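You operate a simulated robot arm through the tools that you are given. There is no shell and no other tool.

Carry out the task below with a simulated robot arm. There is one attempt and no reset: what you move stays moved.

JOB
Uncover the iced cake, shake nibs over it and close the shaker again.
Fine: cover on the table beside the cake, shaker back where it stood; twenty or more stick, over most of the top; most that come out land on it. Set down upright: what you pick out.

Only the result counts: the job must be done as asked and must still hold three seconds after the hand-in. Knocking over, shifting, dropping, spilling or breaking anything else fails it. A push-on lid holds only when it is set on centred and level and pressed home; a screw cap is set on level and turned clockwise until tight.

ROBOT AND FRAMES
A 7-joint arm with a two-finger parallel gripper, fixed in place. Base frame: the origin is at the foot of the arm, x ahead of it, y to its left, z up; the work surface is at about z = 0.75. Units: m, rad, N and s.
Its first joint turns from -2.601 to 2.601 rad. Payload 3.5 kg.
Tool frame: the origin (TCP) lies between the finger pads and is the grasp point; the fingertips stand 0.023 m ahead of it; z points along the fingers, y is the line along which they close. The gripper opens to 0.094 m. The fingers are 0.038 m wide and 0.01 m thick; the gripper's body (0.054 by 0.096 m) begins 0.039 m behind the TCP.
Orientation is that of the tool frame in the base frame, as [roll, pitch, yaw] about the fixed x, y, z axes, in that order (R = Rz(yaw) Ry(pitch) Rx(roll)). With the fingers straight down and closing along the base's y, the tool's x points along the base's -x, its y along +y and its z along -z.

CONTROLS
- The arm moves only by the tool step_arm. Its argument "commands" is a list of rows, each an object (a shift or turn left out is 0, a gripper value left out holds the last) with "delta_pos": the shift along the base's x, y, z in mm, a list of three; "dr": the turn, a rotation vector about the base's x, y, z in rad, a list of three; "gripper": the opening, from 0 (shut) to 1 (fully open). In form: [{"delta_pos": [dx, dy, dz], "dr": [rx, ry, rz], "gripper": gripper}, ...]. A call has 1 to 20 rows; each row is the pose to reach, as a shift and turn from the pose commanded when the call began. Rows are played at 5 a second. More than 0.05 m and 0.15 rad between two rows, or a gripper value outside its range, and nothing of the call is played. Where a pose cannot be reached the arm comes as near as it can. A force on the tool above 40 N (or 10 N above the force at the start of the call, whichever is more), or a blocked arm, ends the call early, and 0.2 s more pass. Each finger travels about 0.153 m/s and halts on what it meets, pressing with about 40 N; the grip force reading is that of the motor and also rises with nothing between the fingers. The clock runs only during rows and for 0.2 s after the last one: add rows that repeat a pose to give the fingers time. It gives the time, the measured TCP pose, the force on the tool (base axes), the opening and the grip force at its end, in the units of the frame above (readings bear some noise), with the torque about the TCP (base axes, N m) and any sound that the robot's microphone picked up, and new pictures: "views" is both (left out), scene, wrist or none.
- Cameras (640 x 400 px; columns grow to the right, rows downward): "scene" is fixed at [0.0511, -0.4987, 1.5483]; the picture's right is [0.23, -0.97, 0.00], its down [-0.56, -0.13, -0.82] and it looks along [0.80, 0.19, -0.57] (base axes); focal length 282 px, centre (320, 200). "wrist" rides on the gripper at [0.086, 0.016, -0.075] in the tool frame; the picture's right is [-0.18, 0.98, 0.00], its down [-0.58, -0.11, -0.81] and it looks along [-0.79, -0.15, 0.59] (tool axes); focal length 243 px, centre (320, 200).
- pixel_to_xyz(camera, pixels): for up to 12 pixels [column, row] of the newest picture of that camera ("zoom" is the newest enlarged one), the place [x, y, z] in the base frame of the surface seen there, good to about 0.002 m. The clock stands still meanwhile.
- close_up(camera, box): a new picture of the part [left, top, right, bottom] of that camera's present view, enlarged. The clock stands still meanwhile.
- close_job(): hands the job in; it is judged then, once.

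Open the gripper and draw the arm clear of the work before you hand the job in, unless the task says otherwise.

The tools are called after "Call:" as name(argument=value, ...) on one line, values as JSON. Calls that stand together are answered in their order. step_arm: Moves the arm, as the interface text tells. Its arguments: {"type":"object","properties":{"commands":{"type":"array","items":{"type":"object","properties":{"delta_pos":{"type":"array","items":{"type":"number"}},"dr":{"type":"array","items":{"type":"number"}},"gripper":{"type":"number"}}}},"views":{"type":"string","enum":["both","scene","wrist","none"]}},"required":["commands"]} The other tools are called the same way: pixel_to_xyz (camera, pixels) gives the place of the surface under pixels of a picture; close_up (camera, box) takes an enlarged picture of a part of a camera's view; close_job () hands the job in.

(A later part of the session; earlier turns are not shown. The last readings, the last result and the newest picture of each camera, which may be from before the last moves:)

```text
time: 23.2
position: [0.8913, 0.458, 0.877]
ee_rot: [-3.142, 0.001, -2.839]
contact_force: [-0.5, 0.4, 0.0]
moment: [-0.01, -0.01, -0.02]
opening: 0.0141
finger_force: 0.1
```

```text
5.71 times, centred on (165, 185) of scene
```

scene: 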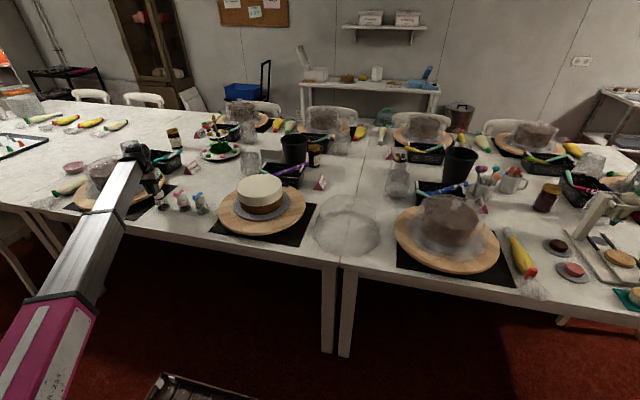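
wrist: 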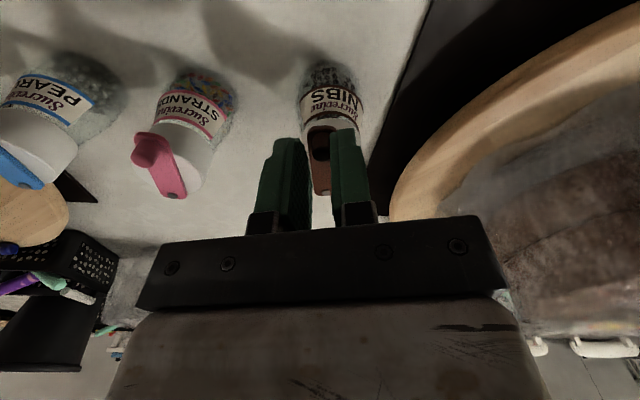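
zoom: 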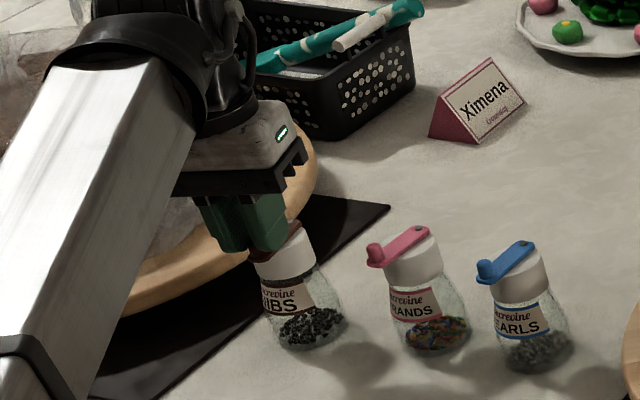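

The lever turned with the fingers while the shaker stayed put (label unchanged, no force). I continue the sweep to about 0.9 rad.

Call:
step_arm(commands=[{"delta_pos": [2.5, -6.3, 0], "dr": [0, 0, 0.14]}, {"delta_pos": [5.9, -12.1, 0], "dr": [0, 0, 0.28]}, {"delta_pos": [10.1, -17.4, 0], "dr": [0, 0, 0.42]}, {"delta_pos": [15, -21.9, 0], "dr": [0, 0, 0.56]}, {"delta_pos": [15, -21.9, 0], "dr": [0, 0, 0.56]}])

Call:
close_up(camera="wrist", box=[220, 80, 420, 240])

Call:
close_up(camera="scene", box=[110, 150, 220, 220])

```text
time: 24.4
position: [0.9054, 0.4352, 0.8767]
ee_rot: [-3.141, 0.0, -2.278]
contact_force: [0.0, 0.4, 0.6]
moment: [0.03, 0.0, 0.0]
opening: 0.0144
finger_force: 0.0
```

scene: 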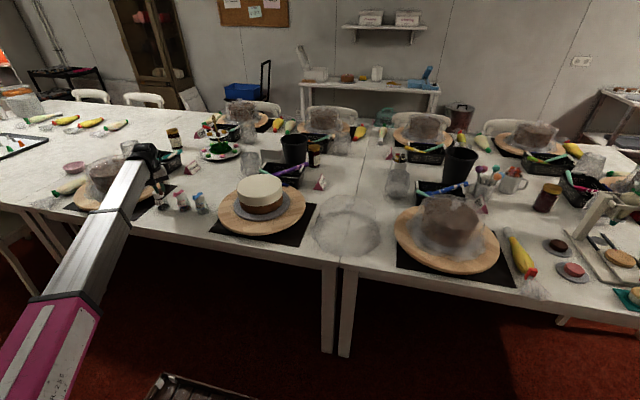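
wrist: 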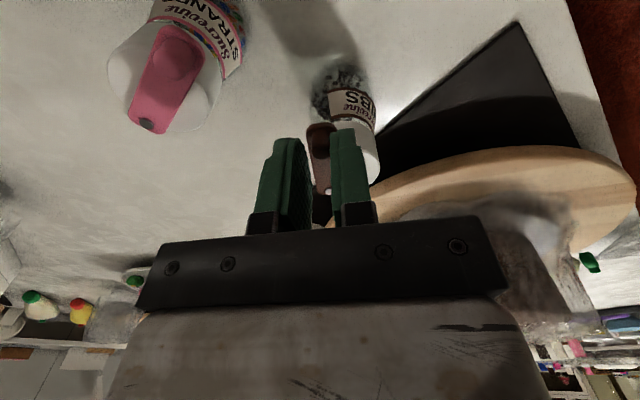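

```text
2.50 times, centred on (320, 160) of wrist
```

zoom: 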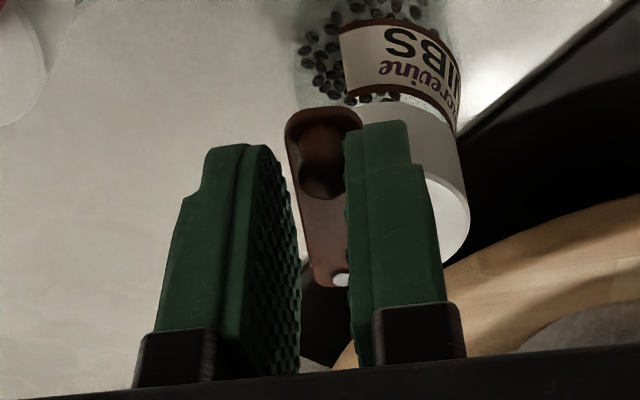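

```text
5.71 times, centred on (165, 185) of scene
```

zoom: 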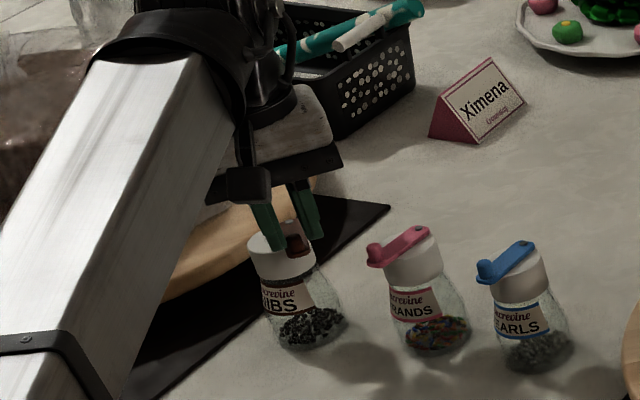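

Works well: lever at ~50°, shaker unmoved. I continue to about 1.5 rad, and stop if force rises.

Call:
step_arm(commands=[{"delta_pos": [5.6, -3.8, 0], "dr": [0, 0, 0.14]}, {"delta_pos": [11.7, -6.7, 0], "dr": [0, 0, 0.28]}, {"delta_pos": [18.1, -8.7, 0], "dr": [0, 0, 0.42]}, {"delta_pos": [24.8, -9.7, 0], "dr": [0, 0, 0.56]}, {"delta_pos": [24.8, -9.7, 0], "dr": [0, 0, 0.56]}])

Call:
close_up(camera="wrist", box=[220, 80, 420, 240])

Call:
close_up(camera="scene", box=[110, 150, 220, 220])

```text
time: 25.6
position: [0.9313, 0.4245, 0.8765]
ee_rot: [3.14, 0.001, -1.719]
contact_force: [-0.4, -0.3, -0.4]
moment: [0.04, -0.01, -0.02]
opening: 0.0142
finger_force: 0.2
```

scene: 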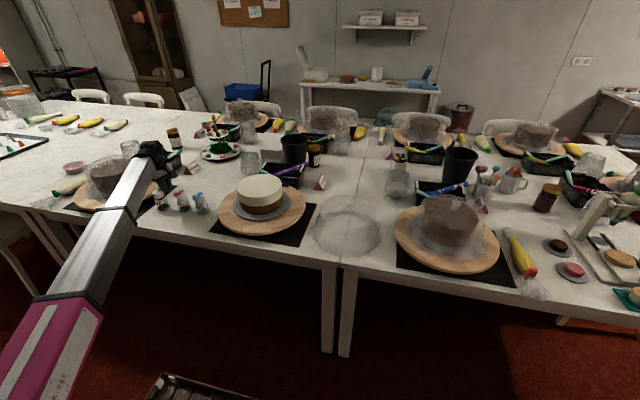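
wrist: 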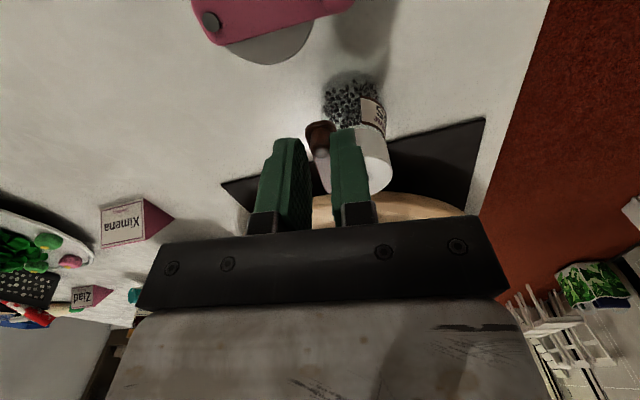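

```text
2.50 times, centred on (320, 160) of wrist
```

zoom: 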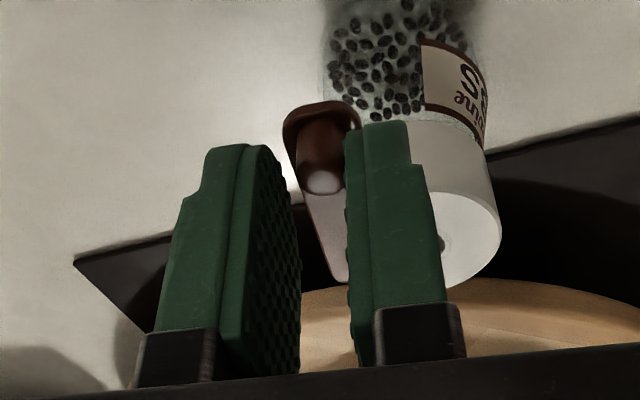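

```text
5.71 times, centred on (165, 185) of scene
```

zoom: 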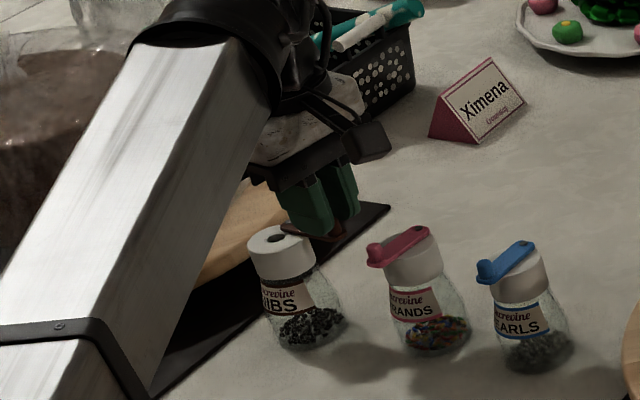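

The lever is open at ~86° and the hole at scene zoom (275,238) is uncovered, shaker not shifted. I open slightly, rise, and turn the hand so that I can approach the shaker from the side with the camera on top.

Call:
step_arm(commands=[{"delta_pos": [0, 0, 0], "gripper": 0.25}, {"delta_pos": [0, 0, 40], "gripper": 0.25}, {"delta_pos": [-10, 0, 85], "gripper": 0.3}, {"delta_pos": [-30, 5, 125], "dr": [0, 0, 0.14], "gripper": 0.4}, {"delta_pos": [-50, 10, 150], "dr": [0, 0, 0.28], "gripper": 0.5}, {"delta_pos": [-70, 15, 160], "dr": [0, 0, 0.42], "gripper": 0.65}, {"delta_pos": [-90, 20, 160], "dr": [0, 0, 0.56]}, {"delta_pos": [-110, 25, 160], "dr": [0, 0, 0.7]}, {"delta_pos": [-130, 30, 160], "dr": [0, 0, 0.84]}, {"delta_pos": [-130, 35, 160], "dr": [0, 0, 0.98]}, {"delta_pos": [-130, 40, 160], "dr": [0, 0, 1.12]}, {"delta_pos": [-130, 45, 160], "dr": [0, 0, 1.26]}, {"delta_pos": [-130, 45, 160], "dr": [0, 0, 1.4]}, {"delta_pos": [-130, 45, 160], "dr": [0, 0, 1.54]}, {"delta_pos": [-130, 45, 160], "dr": [0, 0, 1.68]}, {"delta_pos": [-130, 45, 160], "dr": [0, 0, 1.72]}, {"delta_pos": [-130, 45, 160], "dr": [0, 0, 1.72]}])

Call:
close_up(camera="scene", box=[110, 150, 220, 220])

```text
time: 29.2
position: [0.7999, 0.4709, 1.0366]
ee_rot: [-3.14, -0.001, 0.001]
contact_force: [0.0, 0.0, -0.6]
moment: [0.0, 0.03, 0.0]
opening: 0.0609
finger_force: 0.1
```

scene: 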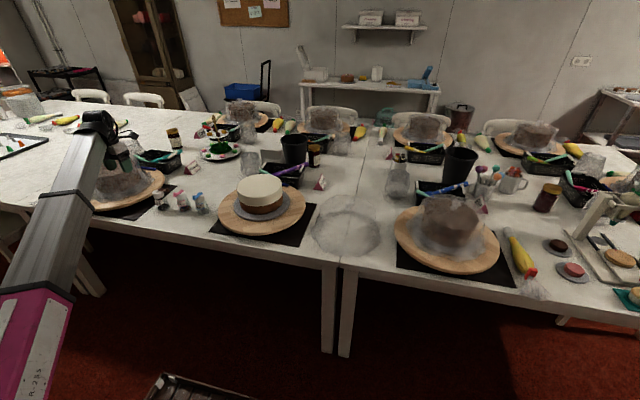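
wrist: 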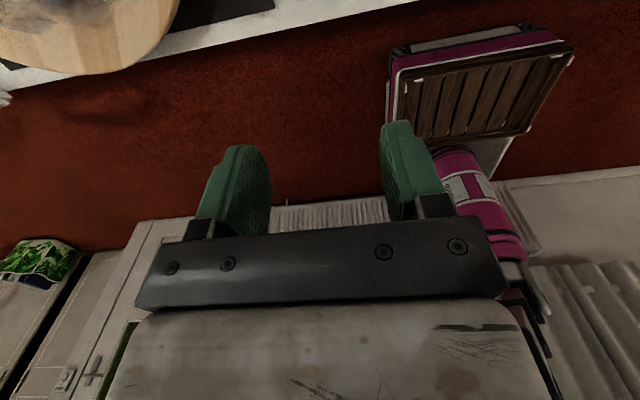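

```text
5.71 times, centred on (165, 185) of scene
```

zoom: 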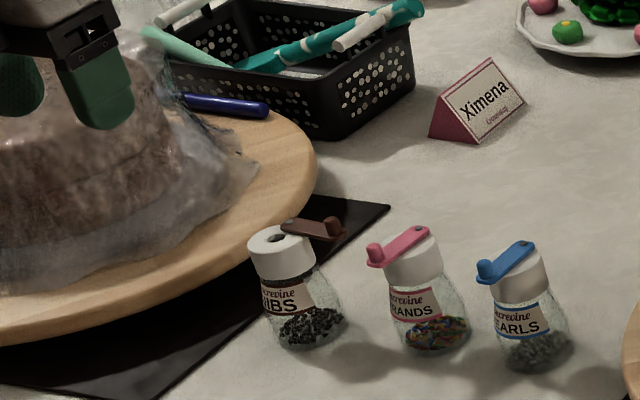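

Orientation reached, shaker open with lever to −y. I measure the shaker again and then tilt the hand outward (65° from vertical) at a standoff.

Call:
pixel_to_xyz(camera="zoom", pixels=[[275, 238], [250, 240], [283, 250], [262, 255], [280, 268], [283, 280], [270, 295], [290, 300], [280, 310], [295, 330], [330, 235], [290, 225]])

Call:
step_arm(commands=[{"delta_pos": [0, 0, -10], "dr": [0, -0.14, 0]}, {"delta_pos": [0, 0, -20], "dr": [0, -0.28, 0]}, {"delta_pos": [0, 0, -30], "dr": [0, -0.42, 0]}, {"delta_pos": [-5, 0, -40], "dr": [0, -0.56, 0]}, {"delta_pos": [-10, 0, -50], "dr": [0, -0.7, 0]}, {"delta_pos": [-15, 0, -60], "dr": [0, -0.84, 0]}, {"delta_pos": [-20, 0, -70], "dr": [0, -0.98, 0]}, {"delta_pos": [-20, 0, -80], "dr": [0, -1.134, 0]}, {"delta_pos": [-20, 0, -80], "dr": [0, -1.134, 0]}])

```text
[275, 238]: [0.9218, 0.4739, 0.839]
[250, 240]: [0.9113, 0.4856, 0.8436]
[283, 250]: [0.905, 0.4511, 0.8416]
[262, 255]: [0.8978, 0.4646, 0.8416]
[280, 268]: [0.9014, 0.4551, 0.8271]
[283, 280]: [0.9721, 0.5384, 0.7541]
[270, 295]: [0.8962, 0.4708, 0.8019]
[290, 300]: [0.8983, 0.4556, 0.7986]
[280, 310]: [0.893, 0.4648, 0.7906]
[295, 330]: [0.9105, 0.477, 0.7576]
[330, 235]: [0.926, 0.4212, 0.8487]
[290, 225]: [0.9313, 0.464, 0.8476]
```

```text
refused: row 8 steps farther than a row can; nothing moved
```

The last tilt step was too large; I resend with smaller steps.

Call:
step_arm(commands=[{"delta_pos": [0, 0, -10], "dr": [0, -0.14, 0]}, {"delta_pos": [0, 0, -20], "dr": [0, -0.28, 0]}, {"delta_pos": [0, 0, -30], "dr": [0, -0.42, 0]}, {"delta_pos": [-5, 0, -40], "dr": [0, -0.56, 0]}, {"delta_pos": [-10, 0, -50], "dr": [0, -0.7, 0]}, {"delta_pos": [-15, 0, -60], "dr": [0, -0.84, 0]}, {"delta_pos": [-20, 0, -70], "dr": [0, -0.98, 0]}, {"delta_pos": [-20, 0, -80], "dr": [0, -1.1, 0]}, {"delta_pos": [-20, 0, -80], "dr": [0, -1.134, 0]}, {"delta_pos": [-20, 0, -80], "dr": [0, -1.134, 0]}])

```text
time: 31.4
position: [0.7816, 0.4703, 0.9564]
ee_rot: [-3.137, -1.136, -0.003]
contact_force: [0.7, -0.2, -0.4]
moment: [0.0, -0.03, -0.01]
opening: 0.0613
finger_force: 0.0
```

scene: 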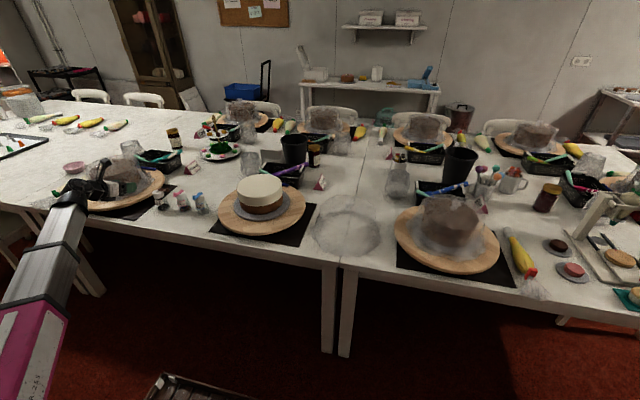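
wrist: 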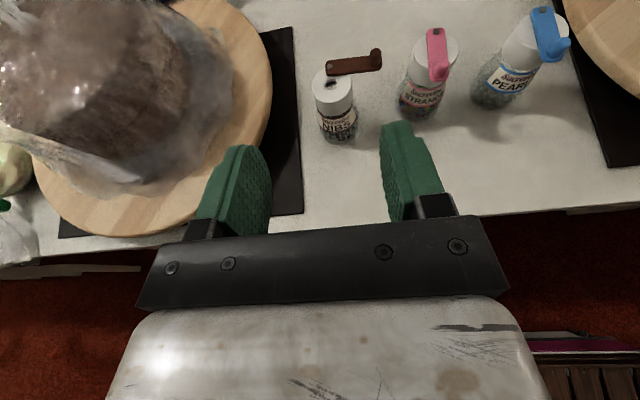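

Good view from above: shaker at wrist (337,100), plate rim at (270,80). I measure the shaker's body and the rim clearance.

Call:
close_up(camera="wrist", box=[260, 30, 420, 150])

Call:
pixel_to_xyz(camera="wrist", pixels=[[270, 60], [271, 90], [262, 130], [245, 150], [300, 120], [330, 85], [318, 100], [354, 95], [337, 118], [338, 135]])

```text
3.33 times, centred on (340, 90) of wrist
```

zoom: 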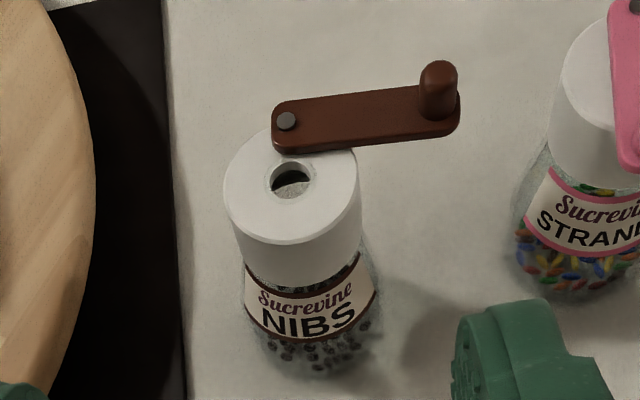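

```text
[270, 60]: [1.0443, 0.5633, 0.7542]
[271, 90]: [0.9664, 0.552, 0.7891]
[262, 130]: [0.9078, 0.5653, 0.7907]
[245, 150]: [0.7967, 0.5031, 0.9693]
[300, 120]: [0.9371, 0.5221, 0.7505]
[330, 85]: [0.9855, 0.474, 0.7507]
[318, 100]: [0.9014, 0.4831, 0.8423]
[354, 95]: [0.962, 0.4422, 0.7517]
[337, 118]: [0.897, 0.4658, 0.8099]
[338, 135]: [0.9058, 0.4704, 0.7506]
```

I measure cap edges, cap bottom and body in the enlarged picture.

Call:
pixel_to_xyz(camera="zoom", pixels=[[230, 195], [352, 185], [292, 240], [295, 155], [292, 165], [292, 262], [295, 278], [305, 300], [318, 335], [320, 355], [440, 70], [235, 225]])

```text
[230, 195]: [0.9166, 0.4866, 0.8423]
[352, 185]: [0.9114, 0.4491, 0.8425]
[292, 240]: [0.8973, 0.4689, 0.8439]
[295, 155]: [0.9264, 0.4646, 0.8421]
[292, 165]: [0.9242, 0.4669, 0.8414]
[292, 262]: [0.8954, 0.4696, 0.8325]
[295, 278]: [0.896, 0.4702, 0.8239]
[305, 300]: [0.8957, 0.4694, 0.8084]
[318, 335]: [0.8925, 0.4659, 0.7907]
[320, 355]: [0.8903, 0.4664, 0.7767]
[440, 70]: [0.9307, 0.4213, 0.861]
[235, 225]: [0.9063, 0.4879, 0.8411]
```

Cap radius ≈0.0205 centred (0.916,0.4685); body is nearly straight from z 0.80 to 0.843. I line up and slide in along the hand's axis, stopping 30 mm short to check.

Call:
step_arm(commands=[{"delta_pos": [13, -1, -45]}, {"delta_pos": [25.6, -1.8, -87]}, {"delta_pos": [50, -1.8, -98.5]}, {"delta_pos": [80, -1.8, -112.5]}, {"delta_pos": [107, -1.8, -125.6]}, {"delta_pos": [107, -1.8, -125.6]}])

Call:
close_up(camera="wrist", box=[220, 80, 420, 240])

Call:
close_up(camera="scene", box=[80, 140, 220, 230])

```text
time: 32.8
position: [0.8884, 0.4667, 0.8299]
ee_rot: [-3.138, -1.134, -0.003]
contact_force: [0.4, -0.1, -0.1]
moment: [0.02, 0.01, 0.01]
opening: 0.0613
finger_force: 0.1
```

scene: 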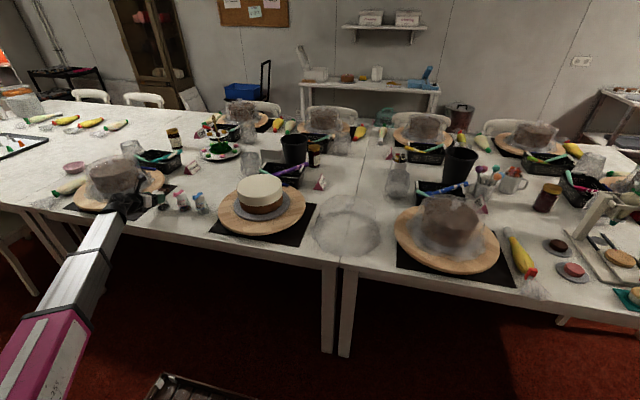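
wrist: 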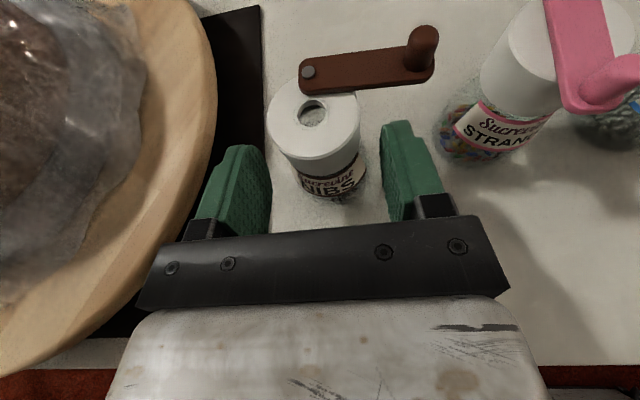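

```text
2.50 times, centred on (320, 160) of wrist
```

zoom: 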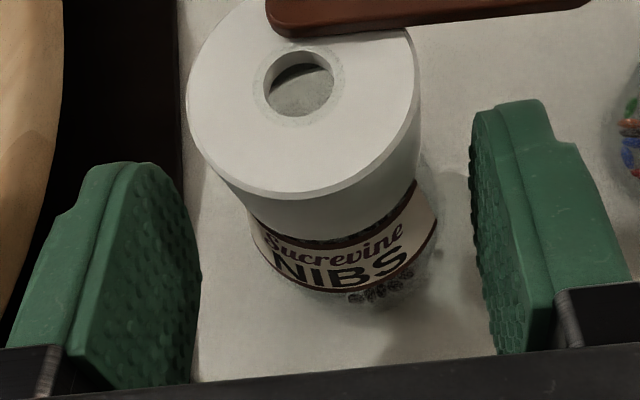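

```text
4.44 times, centred on (150, 185) of scene
```

zoom: 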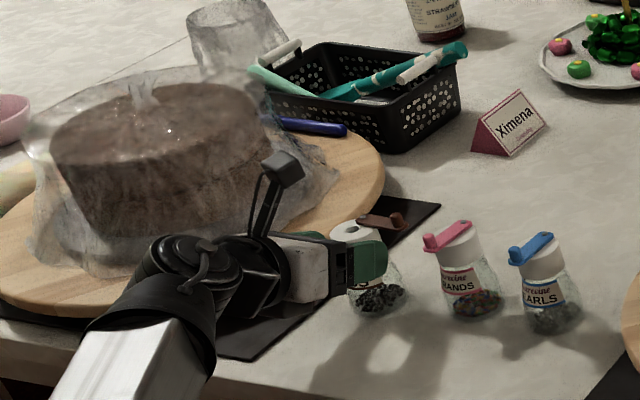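

Aligned, no contact. I slide in the last 27 mm and close on the neck, then wait.

Call:
step_arm(commands=[{"delta_pos": [14, 1, -6.5]}, {"delta_pos": [27.5, 1.5, -12.5]}, {"delta_pos": [27.5, 1.5, -12.5]}, {"delta_pos": [27.5, 1.5, -12.5], "gripper": 0.5}, {"delta_pos": [27.5, 1.5, -12.5], "gripper": 0.45}, {"delta_pos": [27.5, 1.5, -12.5], "gripper": 0.35}, {"delta_pos": [27.5, 1.5, -12.5], "gripper": 0.35}, {"delta_pos": [27.5, 1.5, -12.5], "gripper": 0.35}])

Call:
close_up(camera="wrist", box=[220, 60, 420, 240])

Call:
close_up(camera="scene", box=[80, 140, 220, 230])

```text
time: 34.6
position: [0.9147, 0.4689, 0.8183]
ee_rot: [-3.137, -1.134, -0.005]
contact_force: [1.2, 1.9, 4.1]
moment: [0.19, -0.07, 0.02]
opening: 0.0509
finger_force: 39.8
```

scene: 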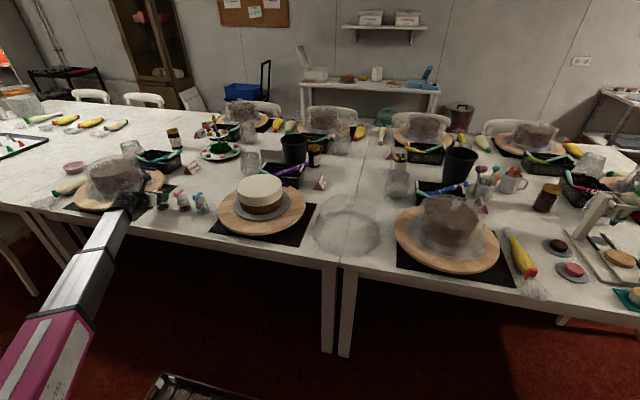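
wrist: 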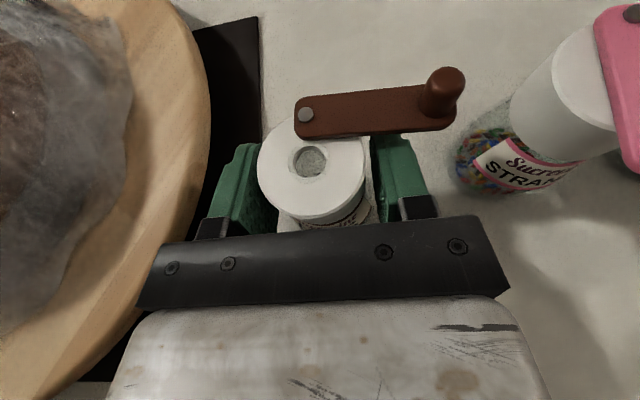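

```text
2.22 times, centred on (320, 150) of wrist
```

zoom: 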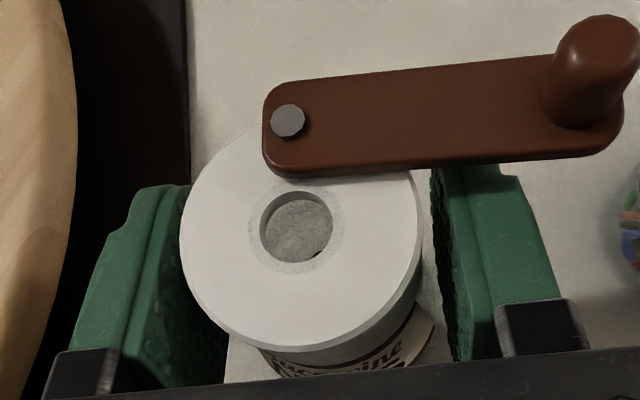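

```text
4.44 times, centred on (150, 185) of scene
```

zoom: 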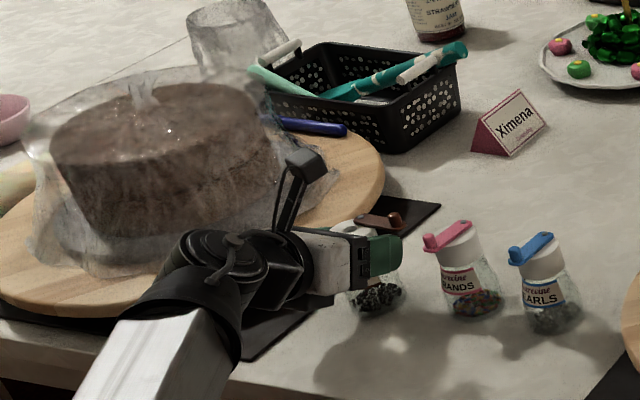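

The fingers stopped at 0.051 on the flaring glass at the pads' lower edges, a poor hold. I open, go up 7 mm (still below the lever) and grip nearer the cap.

Call:
step_arm(commands=[{"gripper": 0.65}, {"gripper": 0.65}, {"delta_pos": [1, 0, 4], "gripper": 0.65}, {"delta_pos": [1, 0, 7], "gripper": 0.65}, {"delta_pos": [1, 0, 7], "gripper": 0.5}, {"delta_pos": [1, 0, 7], "gripper": 0.4}, {"delta_pos": [1, 0, 7], "gripper": 0.3}, {"delta_pos": [1, 0, 7], "gripper": 0.3}])

Call:
close_up(camera="wrist", box=[220, 60, 420, 240])

Call:
close_up(camera="scene", box=[80, 140, 220, 230])

```text
time: 36.4
position: [0.9173, 0.4705, 0.8241]
ee_rot: [-3.139, -1.134, -0.004]
contact_force: [0.3, 0.9, -0.2]
moment: [0.01, -0.02, -0.02]
opening: 0.0496
finger_force: 40.2
```

scene: 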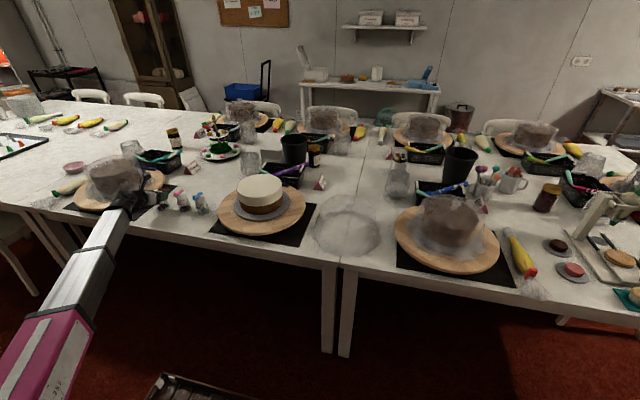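
wrist: 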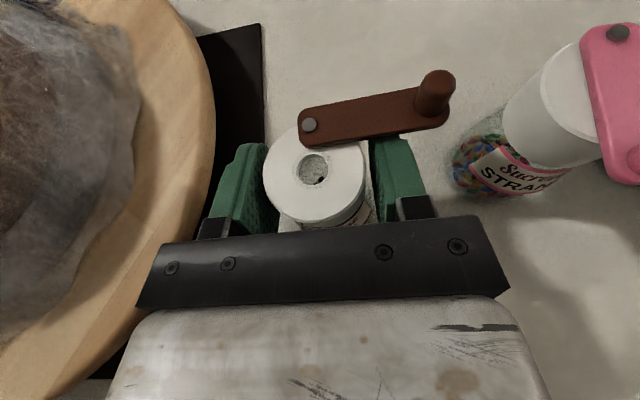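

```text
2.22 times, centred on (320, 150) of wrist
```

zoom: 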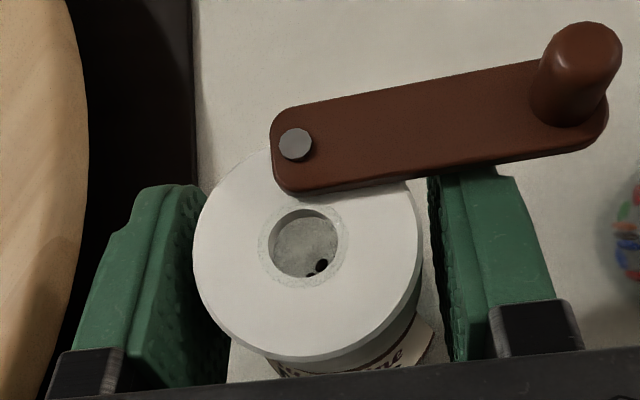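

```text
4.44 times, centred on (150, 185) of scene
```

zoom: 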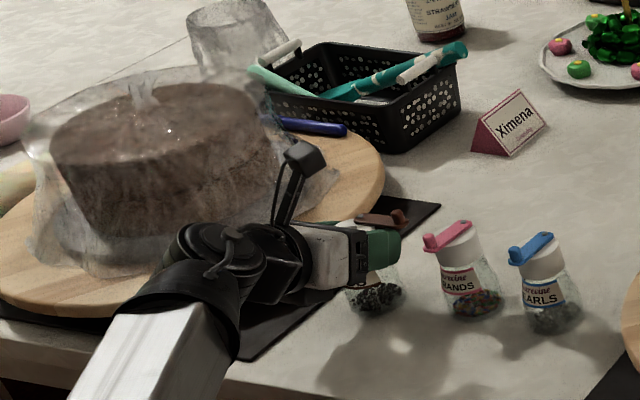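

The hold is now at 0.0496 with small reaction forces, on nearly straight wall. I lift 40 mm and check for slip or tilt.

Call:
step_arm(commands=[{"delta_pos": [0, 0, 5], "gripper": 0.25}, {"delta_pos": [0, 0, 15]}, {"delta_pos": [0, 0, 30]}, {"delta_pos": [0, 0, 40]}, {"delta_pos": [0, 0, 40]}, {"delta_pos": [0, 0, 40]}])

Call:
close_up(camera="wrist", box=[220, 60, 420, 240])

Call:
close_up(camera="scene", box=[80, 140, 220, 230])

```text
time: 37.8
position: [0.9169, 0.4706, 0.8647]
ee_rot: [-3.137, -1.136, -0.002]
contact_force: [0.3, 1.3, -2.9]
moment: [0.0, 0.01, 0.05]
opening: 0.05
finger_force: 39.6
```

scene: 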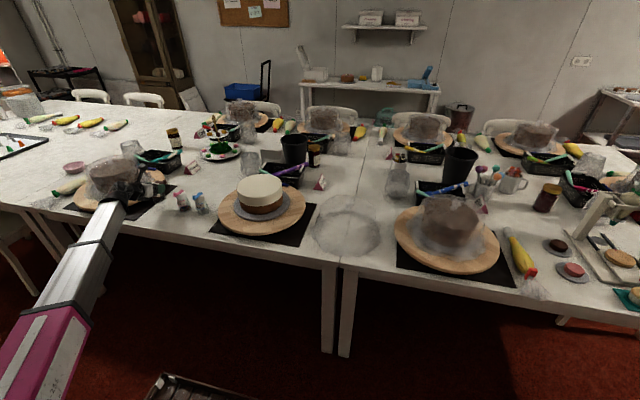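
wrist: 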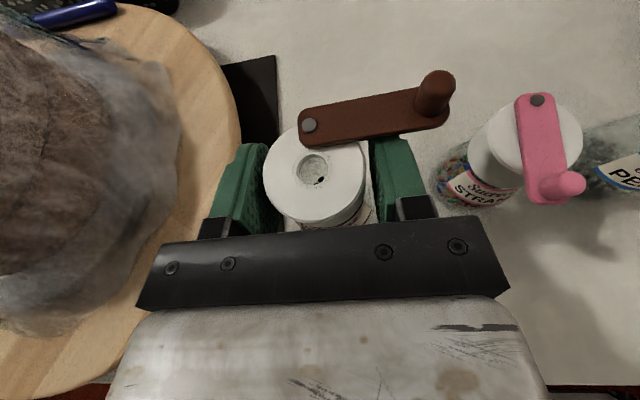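

```text
2.22 times, centred on (320, 150) of wrist
```

zoom: 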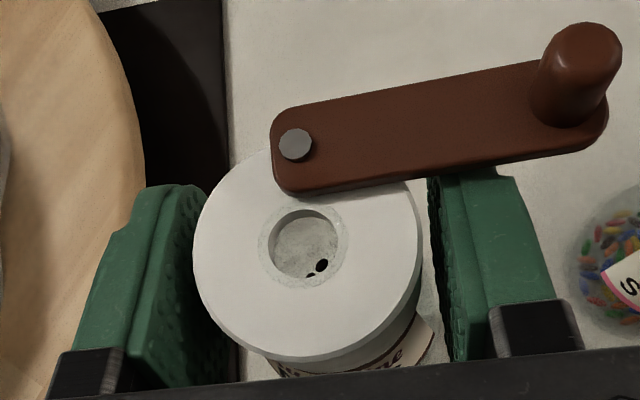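

```text
4.44 times, centred on (150, 185) of scene
```

zoom: 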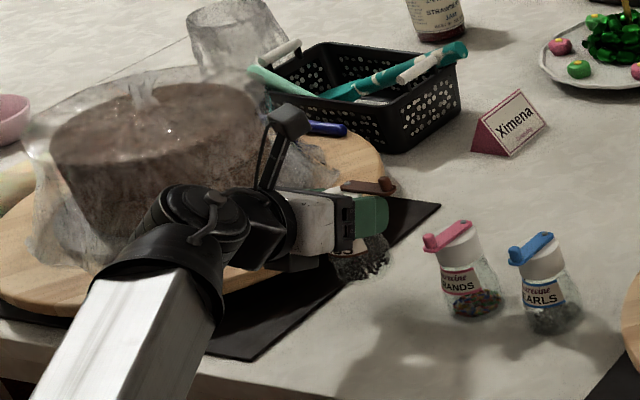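

The shaker hangs firmly without slip (about 2.9 N). I lift it higher and carry it upright to above the cake centre.

Call:
step_arm(commands=[{"delta_pos": [0, 0, 40]}, {"delta_pos": [0, 0, 85]}, {"delta_pos": [0, 0, 130]}, {"delta_pos": [5, -20, 165]}, {"delta_pos": [10, -55, 185]}, {"delta_pos": [15, -95, 200]}, {"delta_pos": [20, -135, 205]}, {"delta_pos": [25, -175, 205]}, {"delta_pos": [32, -215, 205]}, {"delta_pos": [40, -255, 205]}, {"delta_pos": [48, -295, 205]}, {"delta_pos": [56, -335, 205]}, {"delta_pos": [64, -375, 205]}, {"delta_pos": [72, -415, 205]}, {"delta_pos": [78, -450, 205]}, {"delta_pos": [83, -473, 205]}, {"delta_pos": [83, -473, 205]}])

Call:
close_up(camera="scene", box=[180, 100, 340, 250])

```text
time: 41.4
position: [0.9993, 0.0224, 1.0687]
ee_rot: [-3.121, -1.139, -0.07]
contact_force: [0.7, -0.7, -2.4]
moment: [0.03, 0.0, 0.0]
opening: 0.0499
finger_force: 40.2
out of reach, approached as far as the arm can: row 14, 15, 16, 17
```

scene: 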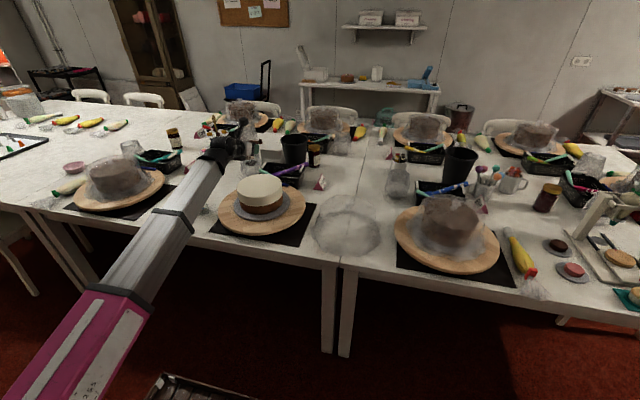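
wrist: 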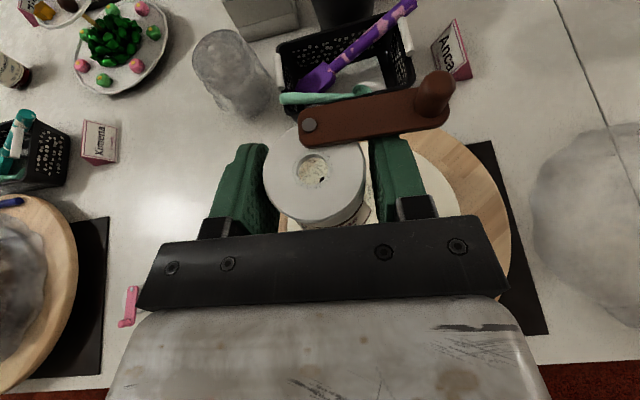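

```text
2.67 times, centred on (260, 175) of scene
```

zoom: 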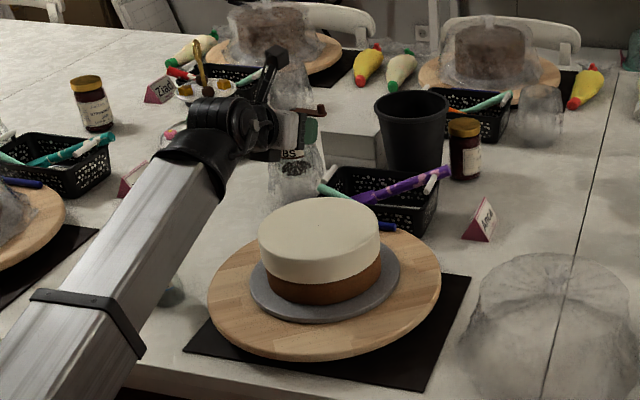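

The arm reports a limit near y≈0.02, most likely the last joint; rolling the shaker toward −y (the pouring direction) should relieve it. I roll by 0.5 rad (no spill at this tilt) and check.

Call:
step_arm(commands=[{"dr": [0.12, 0, 0]}, {"dr": [0.25, 0, 0]}, {"dr": [0.38, 0, 0]}, {"dr": [0.5, 0, 0]}, {"dr": [0.5, 0, 0]}])

```text
time: 42.6
position: [0.999, 0.022, 1.0695]
ee_rot: [-2.242, -0.898, -0.836]
contact_force: [0.1, -0.2, -2.6]
moment: [-0.02, 0.03, -0.02]
opening: 0.0495
finger_force: 39.9
```

scene: 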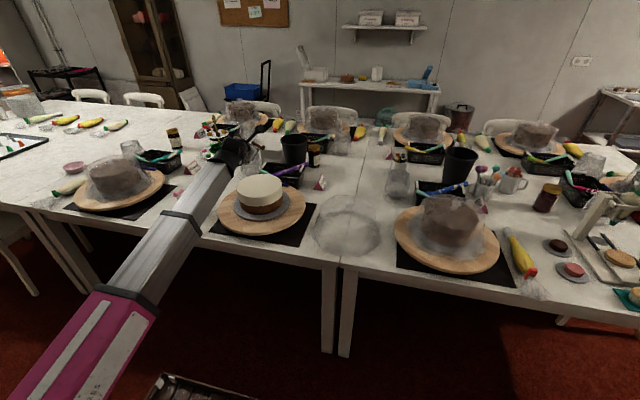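
wrist: 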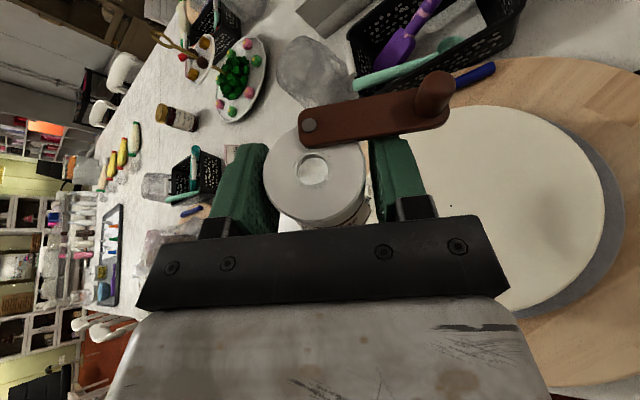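

Rolling works; one nib already sits on the icing (wrist (452,205)), on the cake as intended. I now centre over the cake and level the hand's axis.

Call:
step_arm(commands=[{"delta_pos": [0, -8, 0], "dr": [0, -0.096, -0.052]}, {"delta_pos": [2, -16, 0], "dr": [0, -0.192, -0.104]}, {"delta_pos": [4, -24, 0], "dr": [0, -0.288, -0.157]}, {"delta_pos": [4, -24, 0], "dr": [0, -0.383, -0.209]}, {"delta_pos": [4, -24, 0], "dr": [0, -0.383, -0.209]}])

Call:
close_up(camera="scene", box=[180, 100, 340, 250])

```text
time: 43.8
position: [1.0035, -0.003, 1.0681]
ee_rot: [-1.601, -1.041, -1.582]
contact_force: [0.7, 0.5, -1.9]
moment: [-0.02, 0.04, 0.04]
opening: 0.0498
finger_force: 40.0
```

scene: 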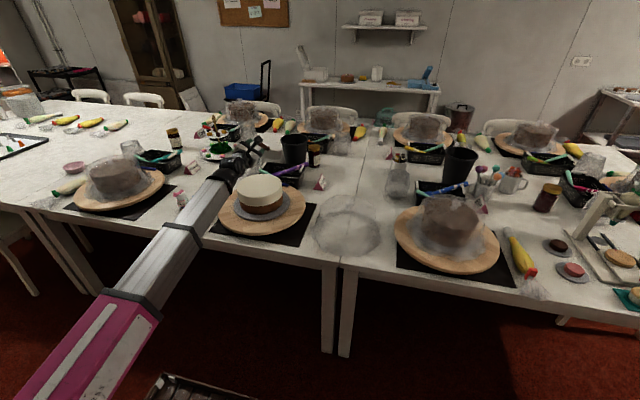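
wrist: 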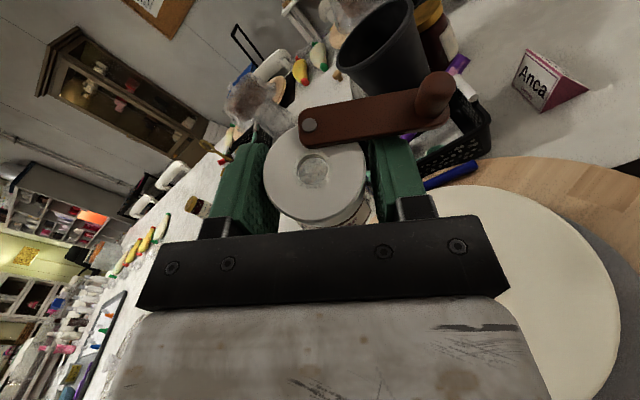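

```text
2.67 times, centred on (260, 175) of scene
```

zoom: 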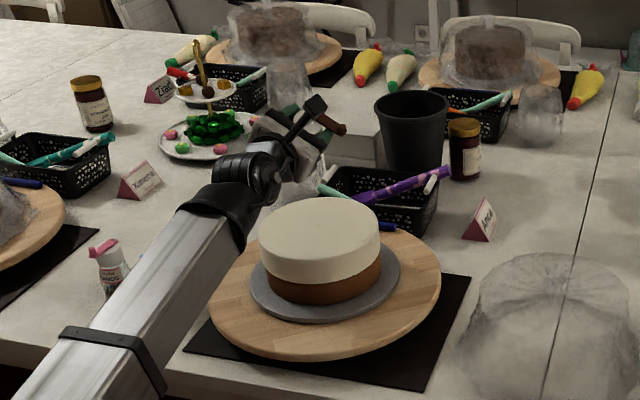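

The hand is level now. I roll on to about 86° of roll, lowering to z≈1.03, and watch for nibs.

Call:
step_arm(commands=[{"delta_pos": [0, 2, -5], "dr": [0.125, 0, 0]}, {"delta_pos": [0, 4, -10], "dr": [0.25, 0, 0]}, {"delta_pos": [0, 6, -15], "dr": [0.375, 0, 0]}, {"delta_pos": [0, 8, -20], "dr": [0.5, 0, 0]}, {"delta_pos": [0, 10, -25], "dr": [0.625, 0, 0]}, {"delta_pos": [0, 10, -30], "dr": [0.75, 0, 0]}, {"delta_pos": [0, 10, -35], "dr": [0.875, 0, 0]}, {"delta_pos": [0, 10, -38], "dr": [1.0, 0, 0]}])

Call:
close_up(camera="scene", box=[200, 120, 320, 230])

```text
time: 45.6
position: [1.0047, 0.0067, 1.0297]
ee_rot: [-1.611, -0.041, -1.576]
contact_force: [1.1, -0.3, -2.6]
moment: [-0.06, 0.01, 0.03]
opening: 0.0498
finger_force: 39.9
```

scene: 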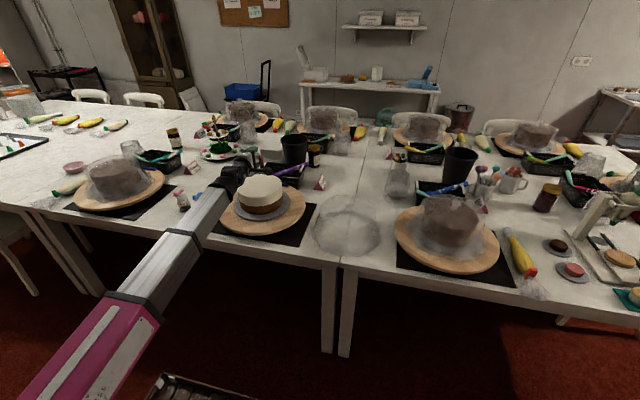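
wrist: 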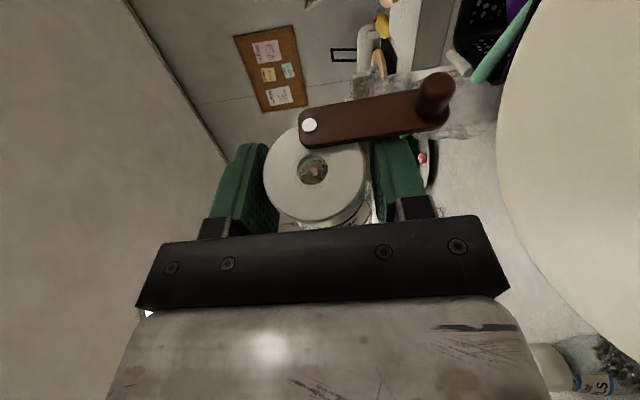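

```text
3.64 times, centred on (260, 175) of scene
```

zoom: 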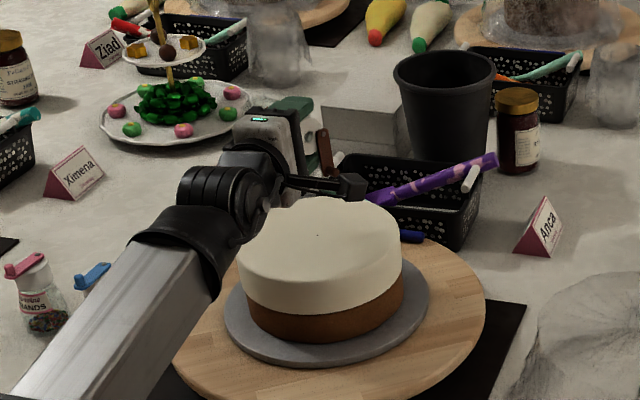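

At ~90° nothing flows yet. I roll further by 0.4 rad in small steps and look.

Call:
step_arm(commands=[{"dr": [0.1, 0, 0]}, {"dr": [0.2, 0, 0]}, {"dr": [0.3, 0, 0]}, {"dr": [0.4, 0, 0]}], views="wrist")

Call:
close_up(camera="scene", box=[230, 150, 300, 220])

```text
time: 46.6
position: [1.0039, 0.0066, 1.0288]
ee_rot: [-1.613, 0.358, -1.577]
contact_force: [-0.2, -0.7, -2.5]
moment: [-0.07, 0.05, -0.02]
opening: 0.0496
finger_force: 40.0
```

wrist: 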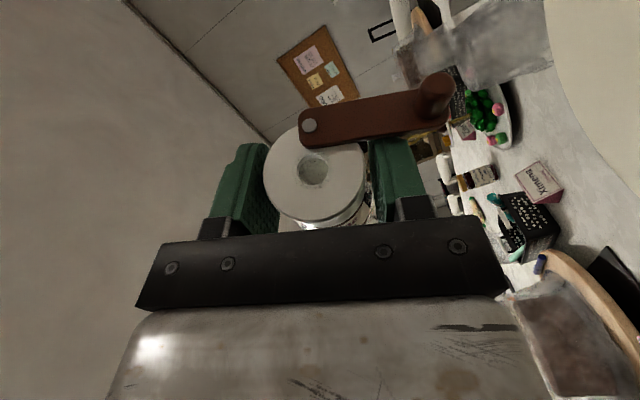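

```text
5.71 times, centred on (265, 185) of scene
```

zoom: 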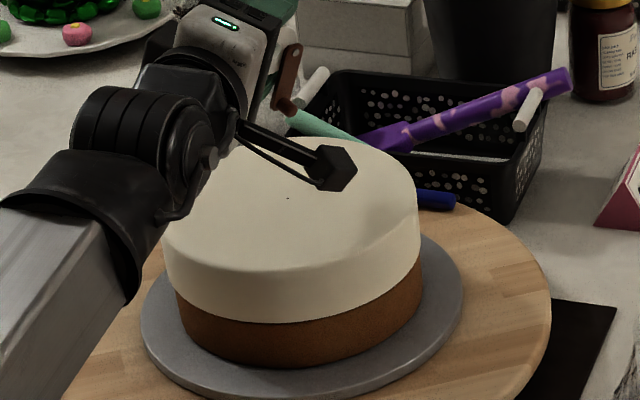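

Still nothing out at ~107°. I roll another 0.45 rad with looks in between.

Call:
step_arm(commands=[{"dr": [0.1, 0, 0]}, {"dr": [0.2, 0, 0]}, {"dr": [0.3, 0, 0]}], views="wrist")

Call:
close_up(camera="scene", box=[230, 150, 300, 220])

```text
time: 47.4
position: [1.004, 0.0067, 1.0309]
ee_rot: [-1.618, 0.659, -1.577]
contact_force: [-0.3, -0.4, -1.0]
moment: [0.01, 0.05, -0.01]
opening: 0.0496
finger_force: 40.2
```

wrist: 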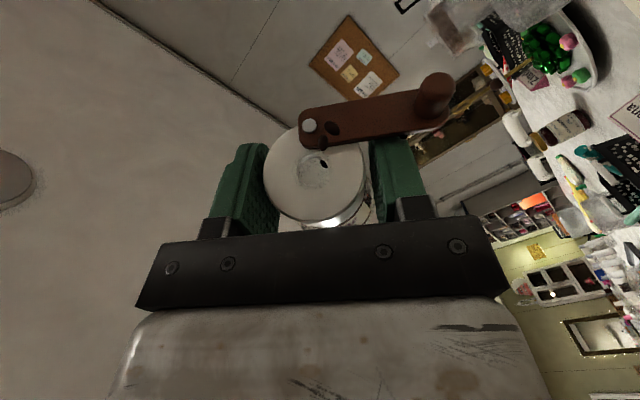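

```text
5.71 times, centred on (265, 185) of scene
```

zoom: 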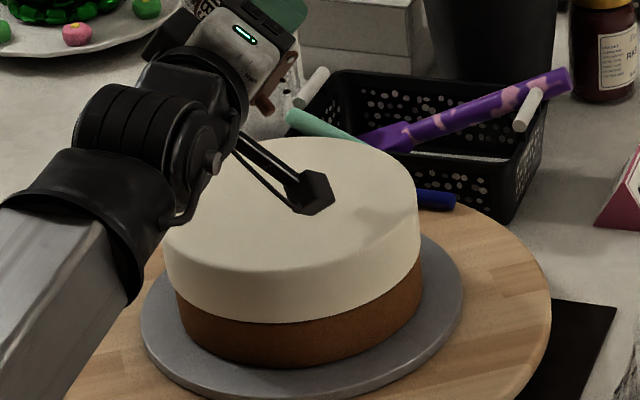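

Nibs begin to leave the hole at ~122° tilt (dark specks by the lever in the wrist view). I sweep around the cake top at this tilt so they spread.

Call:
step_arm(commands=[{"delta_pos": [30, 8, 0], "dr": [0.03, 0, 0]}, {"delta_pos": [58, 12, 0], "dr": [0.06, 0, 0]}, {"delta_pos": [42, 52, 0], "dr": [0.06, 0, 0]}, {"delta_pos": [0, 68, 0], "dr": [0.06, 0, 0]}, {"delta_pos": [-42, 52, 0], "dr": [0.06, 0, 0]}, {"delta_pos": [-58, 12, 0], "dr": [0.06, 0, 0]}, {"delta_pos": [-42, -28, 0], "dr": [0.06, 0, 0]}, {"delta_pos": [0, -44, 0], "dr": [0.06, 0, 0]}])

Call:
close_up(camera="scene", box=[220, 140, 310, 230])

```text
time: 49.2
position: [1.0064, -0.0358, 1.0286]
ee_rot: [-1.616, 0.718, -1.578]
contact_force: [0.0, -0.1, -2.7]
moment: [-0.06, 0.01, -0.03]
opening: 0.0499
finger_force: 40.0
```

scene: 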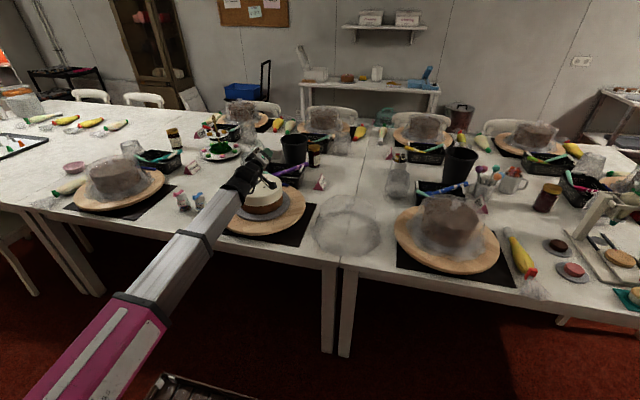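
wrist: 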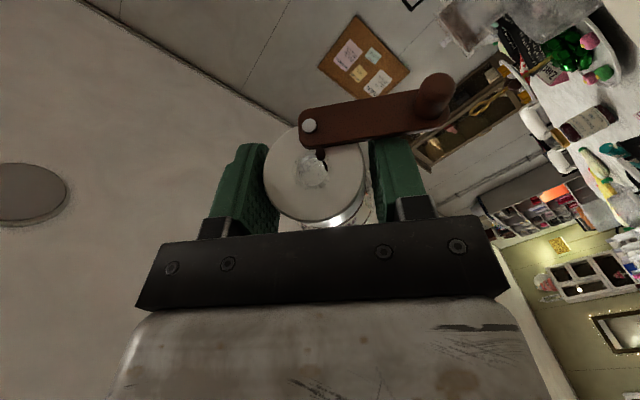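

```text
4.44 times, centred on (265, 185) of scene
```

zoom: 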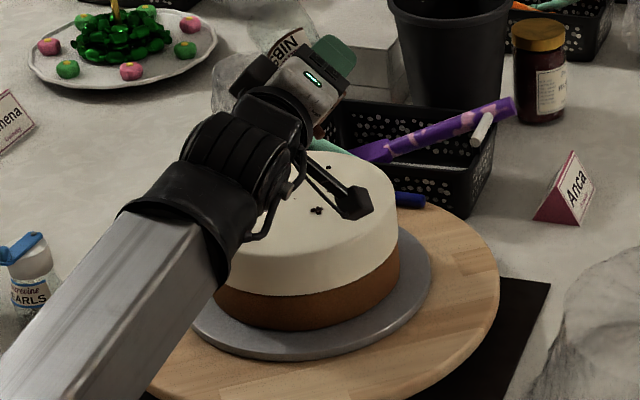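

A few nibs lie on the top (zoom (315,210), (328,165)). The flow is slow and controllable; I make another loop with slightly more tilt.

Call:
step_arm(commands=[{"delta_pos": [42, 16, 0], "dr": [0.05, 0, 0]}, {"delta_pos": [58, 56, 0], "dr": [0.1, 0, 0]}, {"delta_pos": [42, 96, 0], "dr": [0.15, 0, 0]}, {"delta_pos": [0, 112, 0], "dr": [0.15, 0, 0]}, {"delta_pos": [-42, 96, 0], "dr": [0.15, 0, 0]}, {"delta_pos": [-58, 56, 0], "dr": [0.15, 0, 0]}, {"delta_pos": [-42, 16, 0], "dr": [0.15, 0, 0]}, {"delta_pos": [0, 0, 0], "dr": [0.15, 0, 0]}])

Call:
close_up(camera="scene", box=[220, 140, 310, 230])

```text
time: 51.0
position: [1.004, -0.0345, 1.0322]
ee_rot: [-1.618, 0.867, -1.577]
contact_force: [0.2, -0.1, -1.8]
moment: [-0.08, 0.04, -0.03]
opening: 0.0495
finger_force: 40.2
```

scene: 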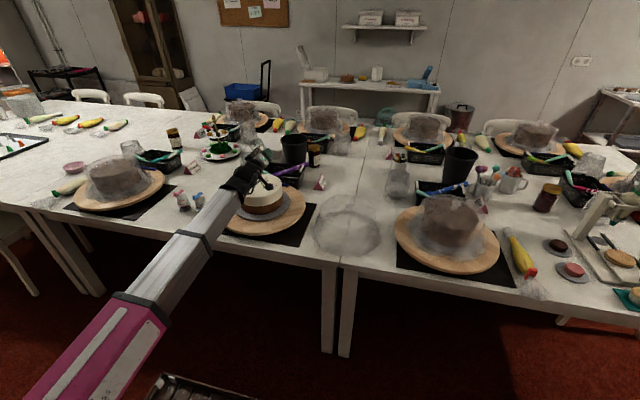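
wrist: 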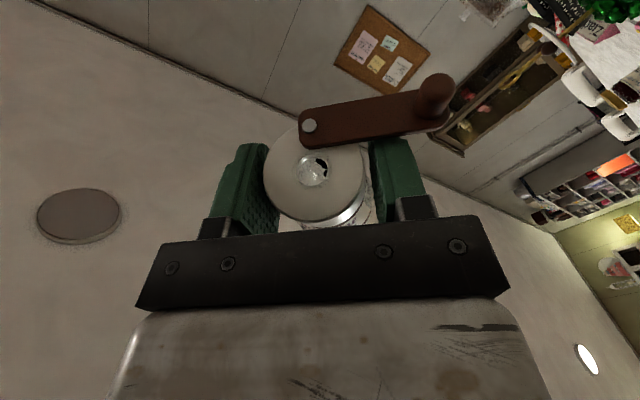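

```text
4.44 times, centred on (265, 185) of scene
```

zoom: 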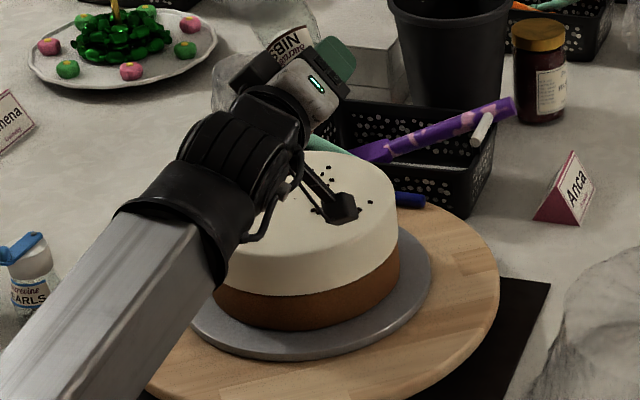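

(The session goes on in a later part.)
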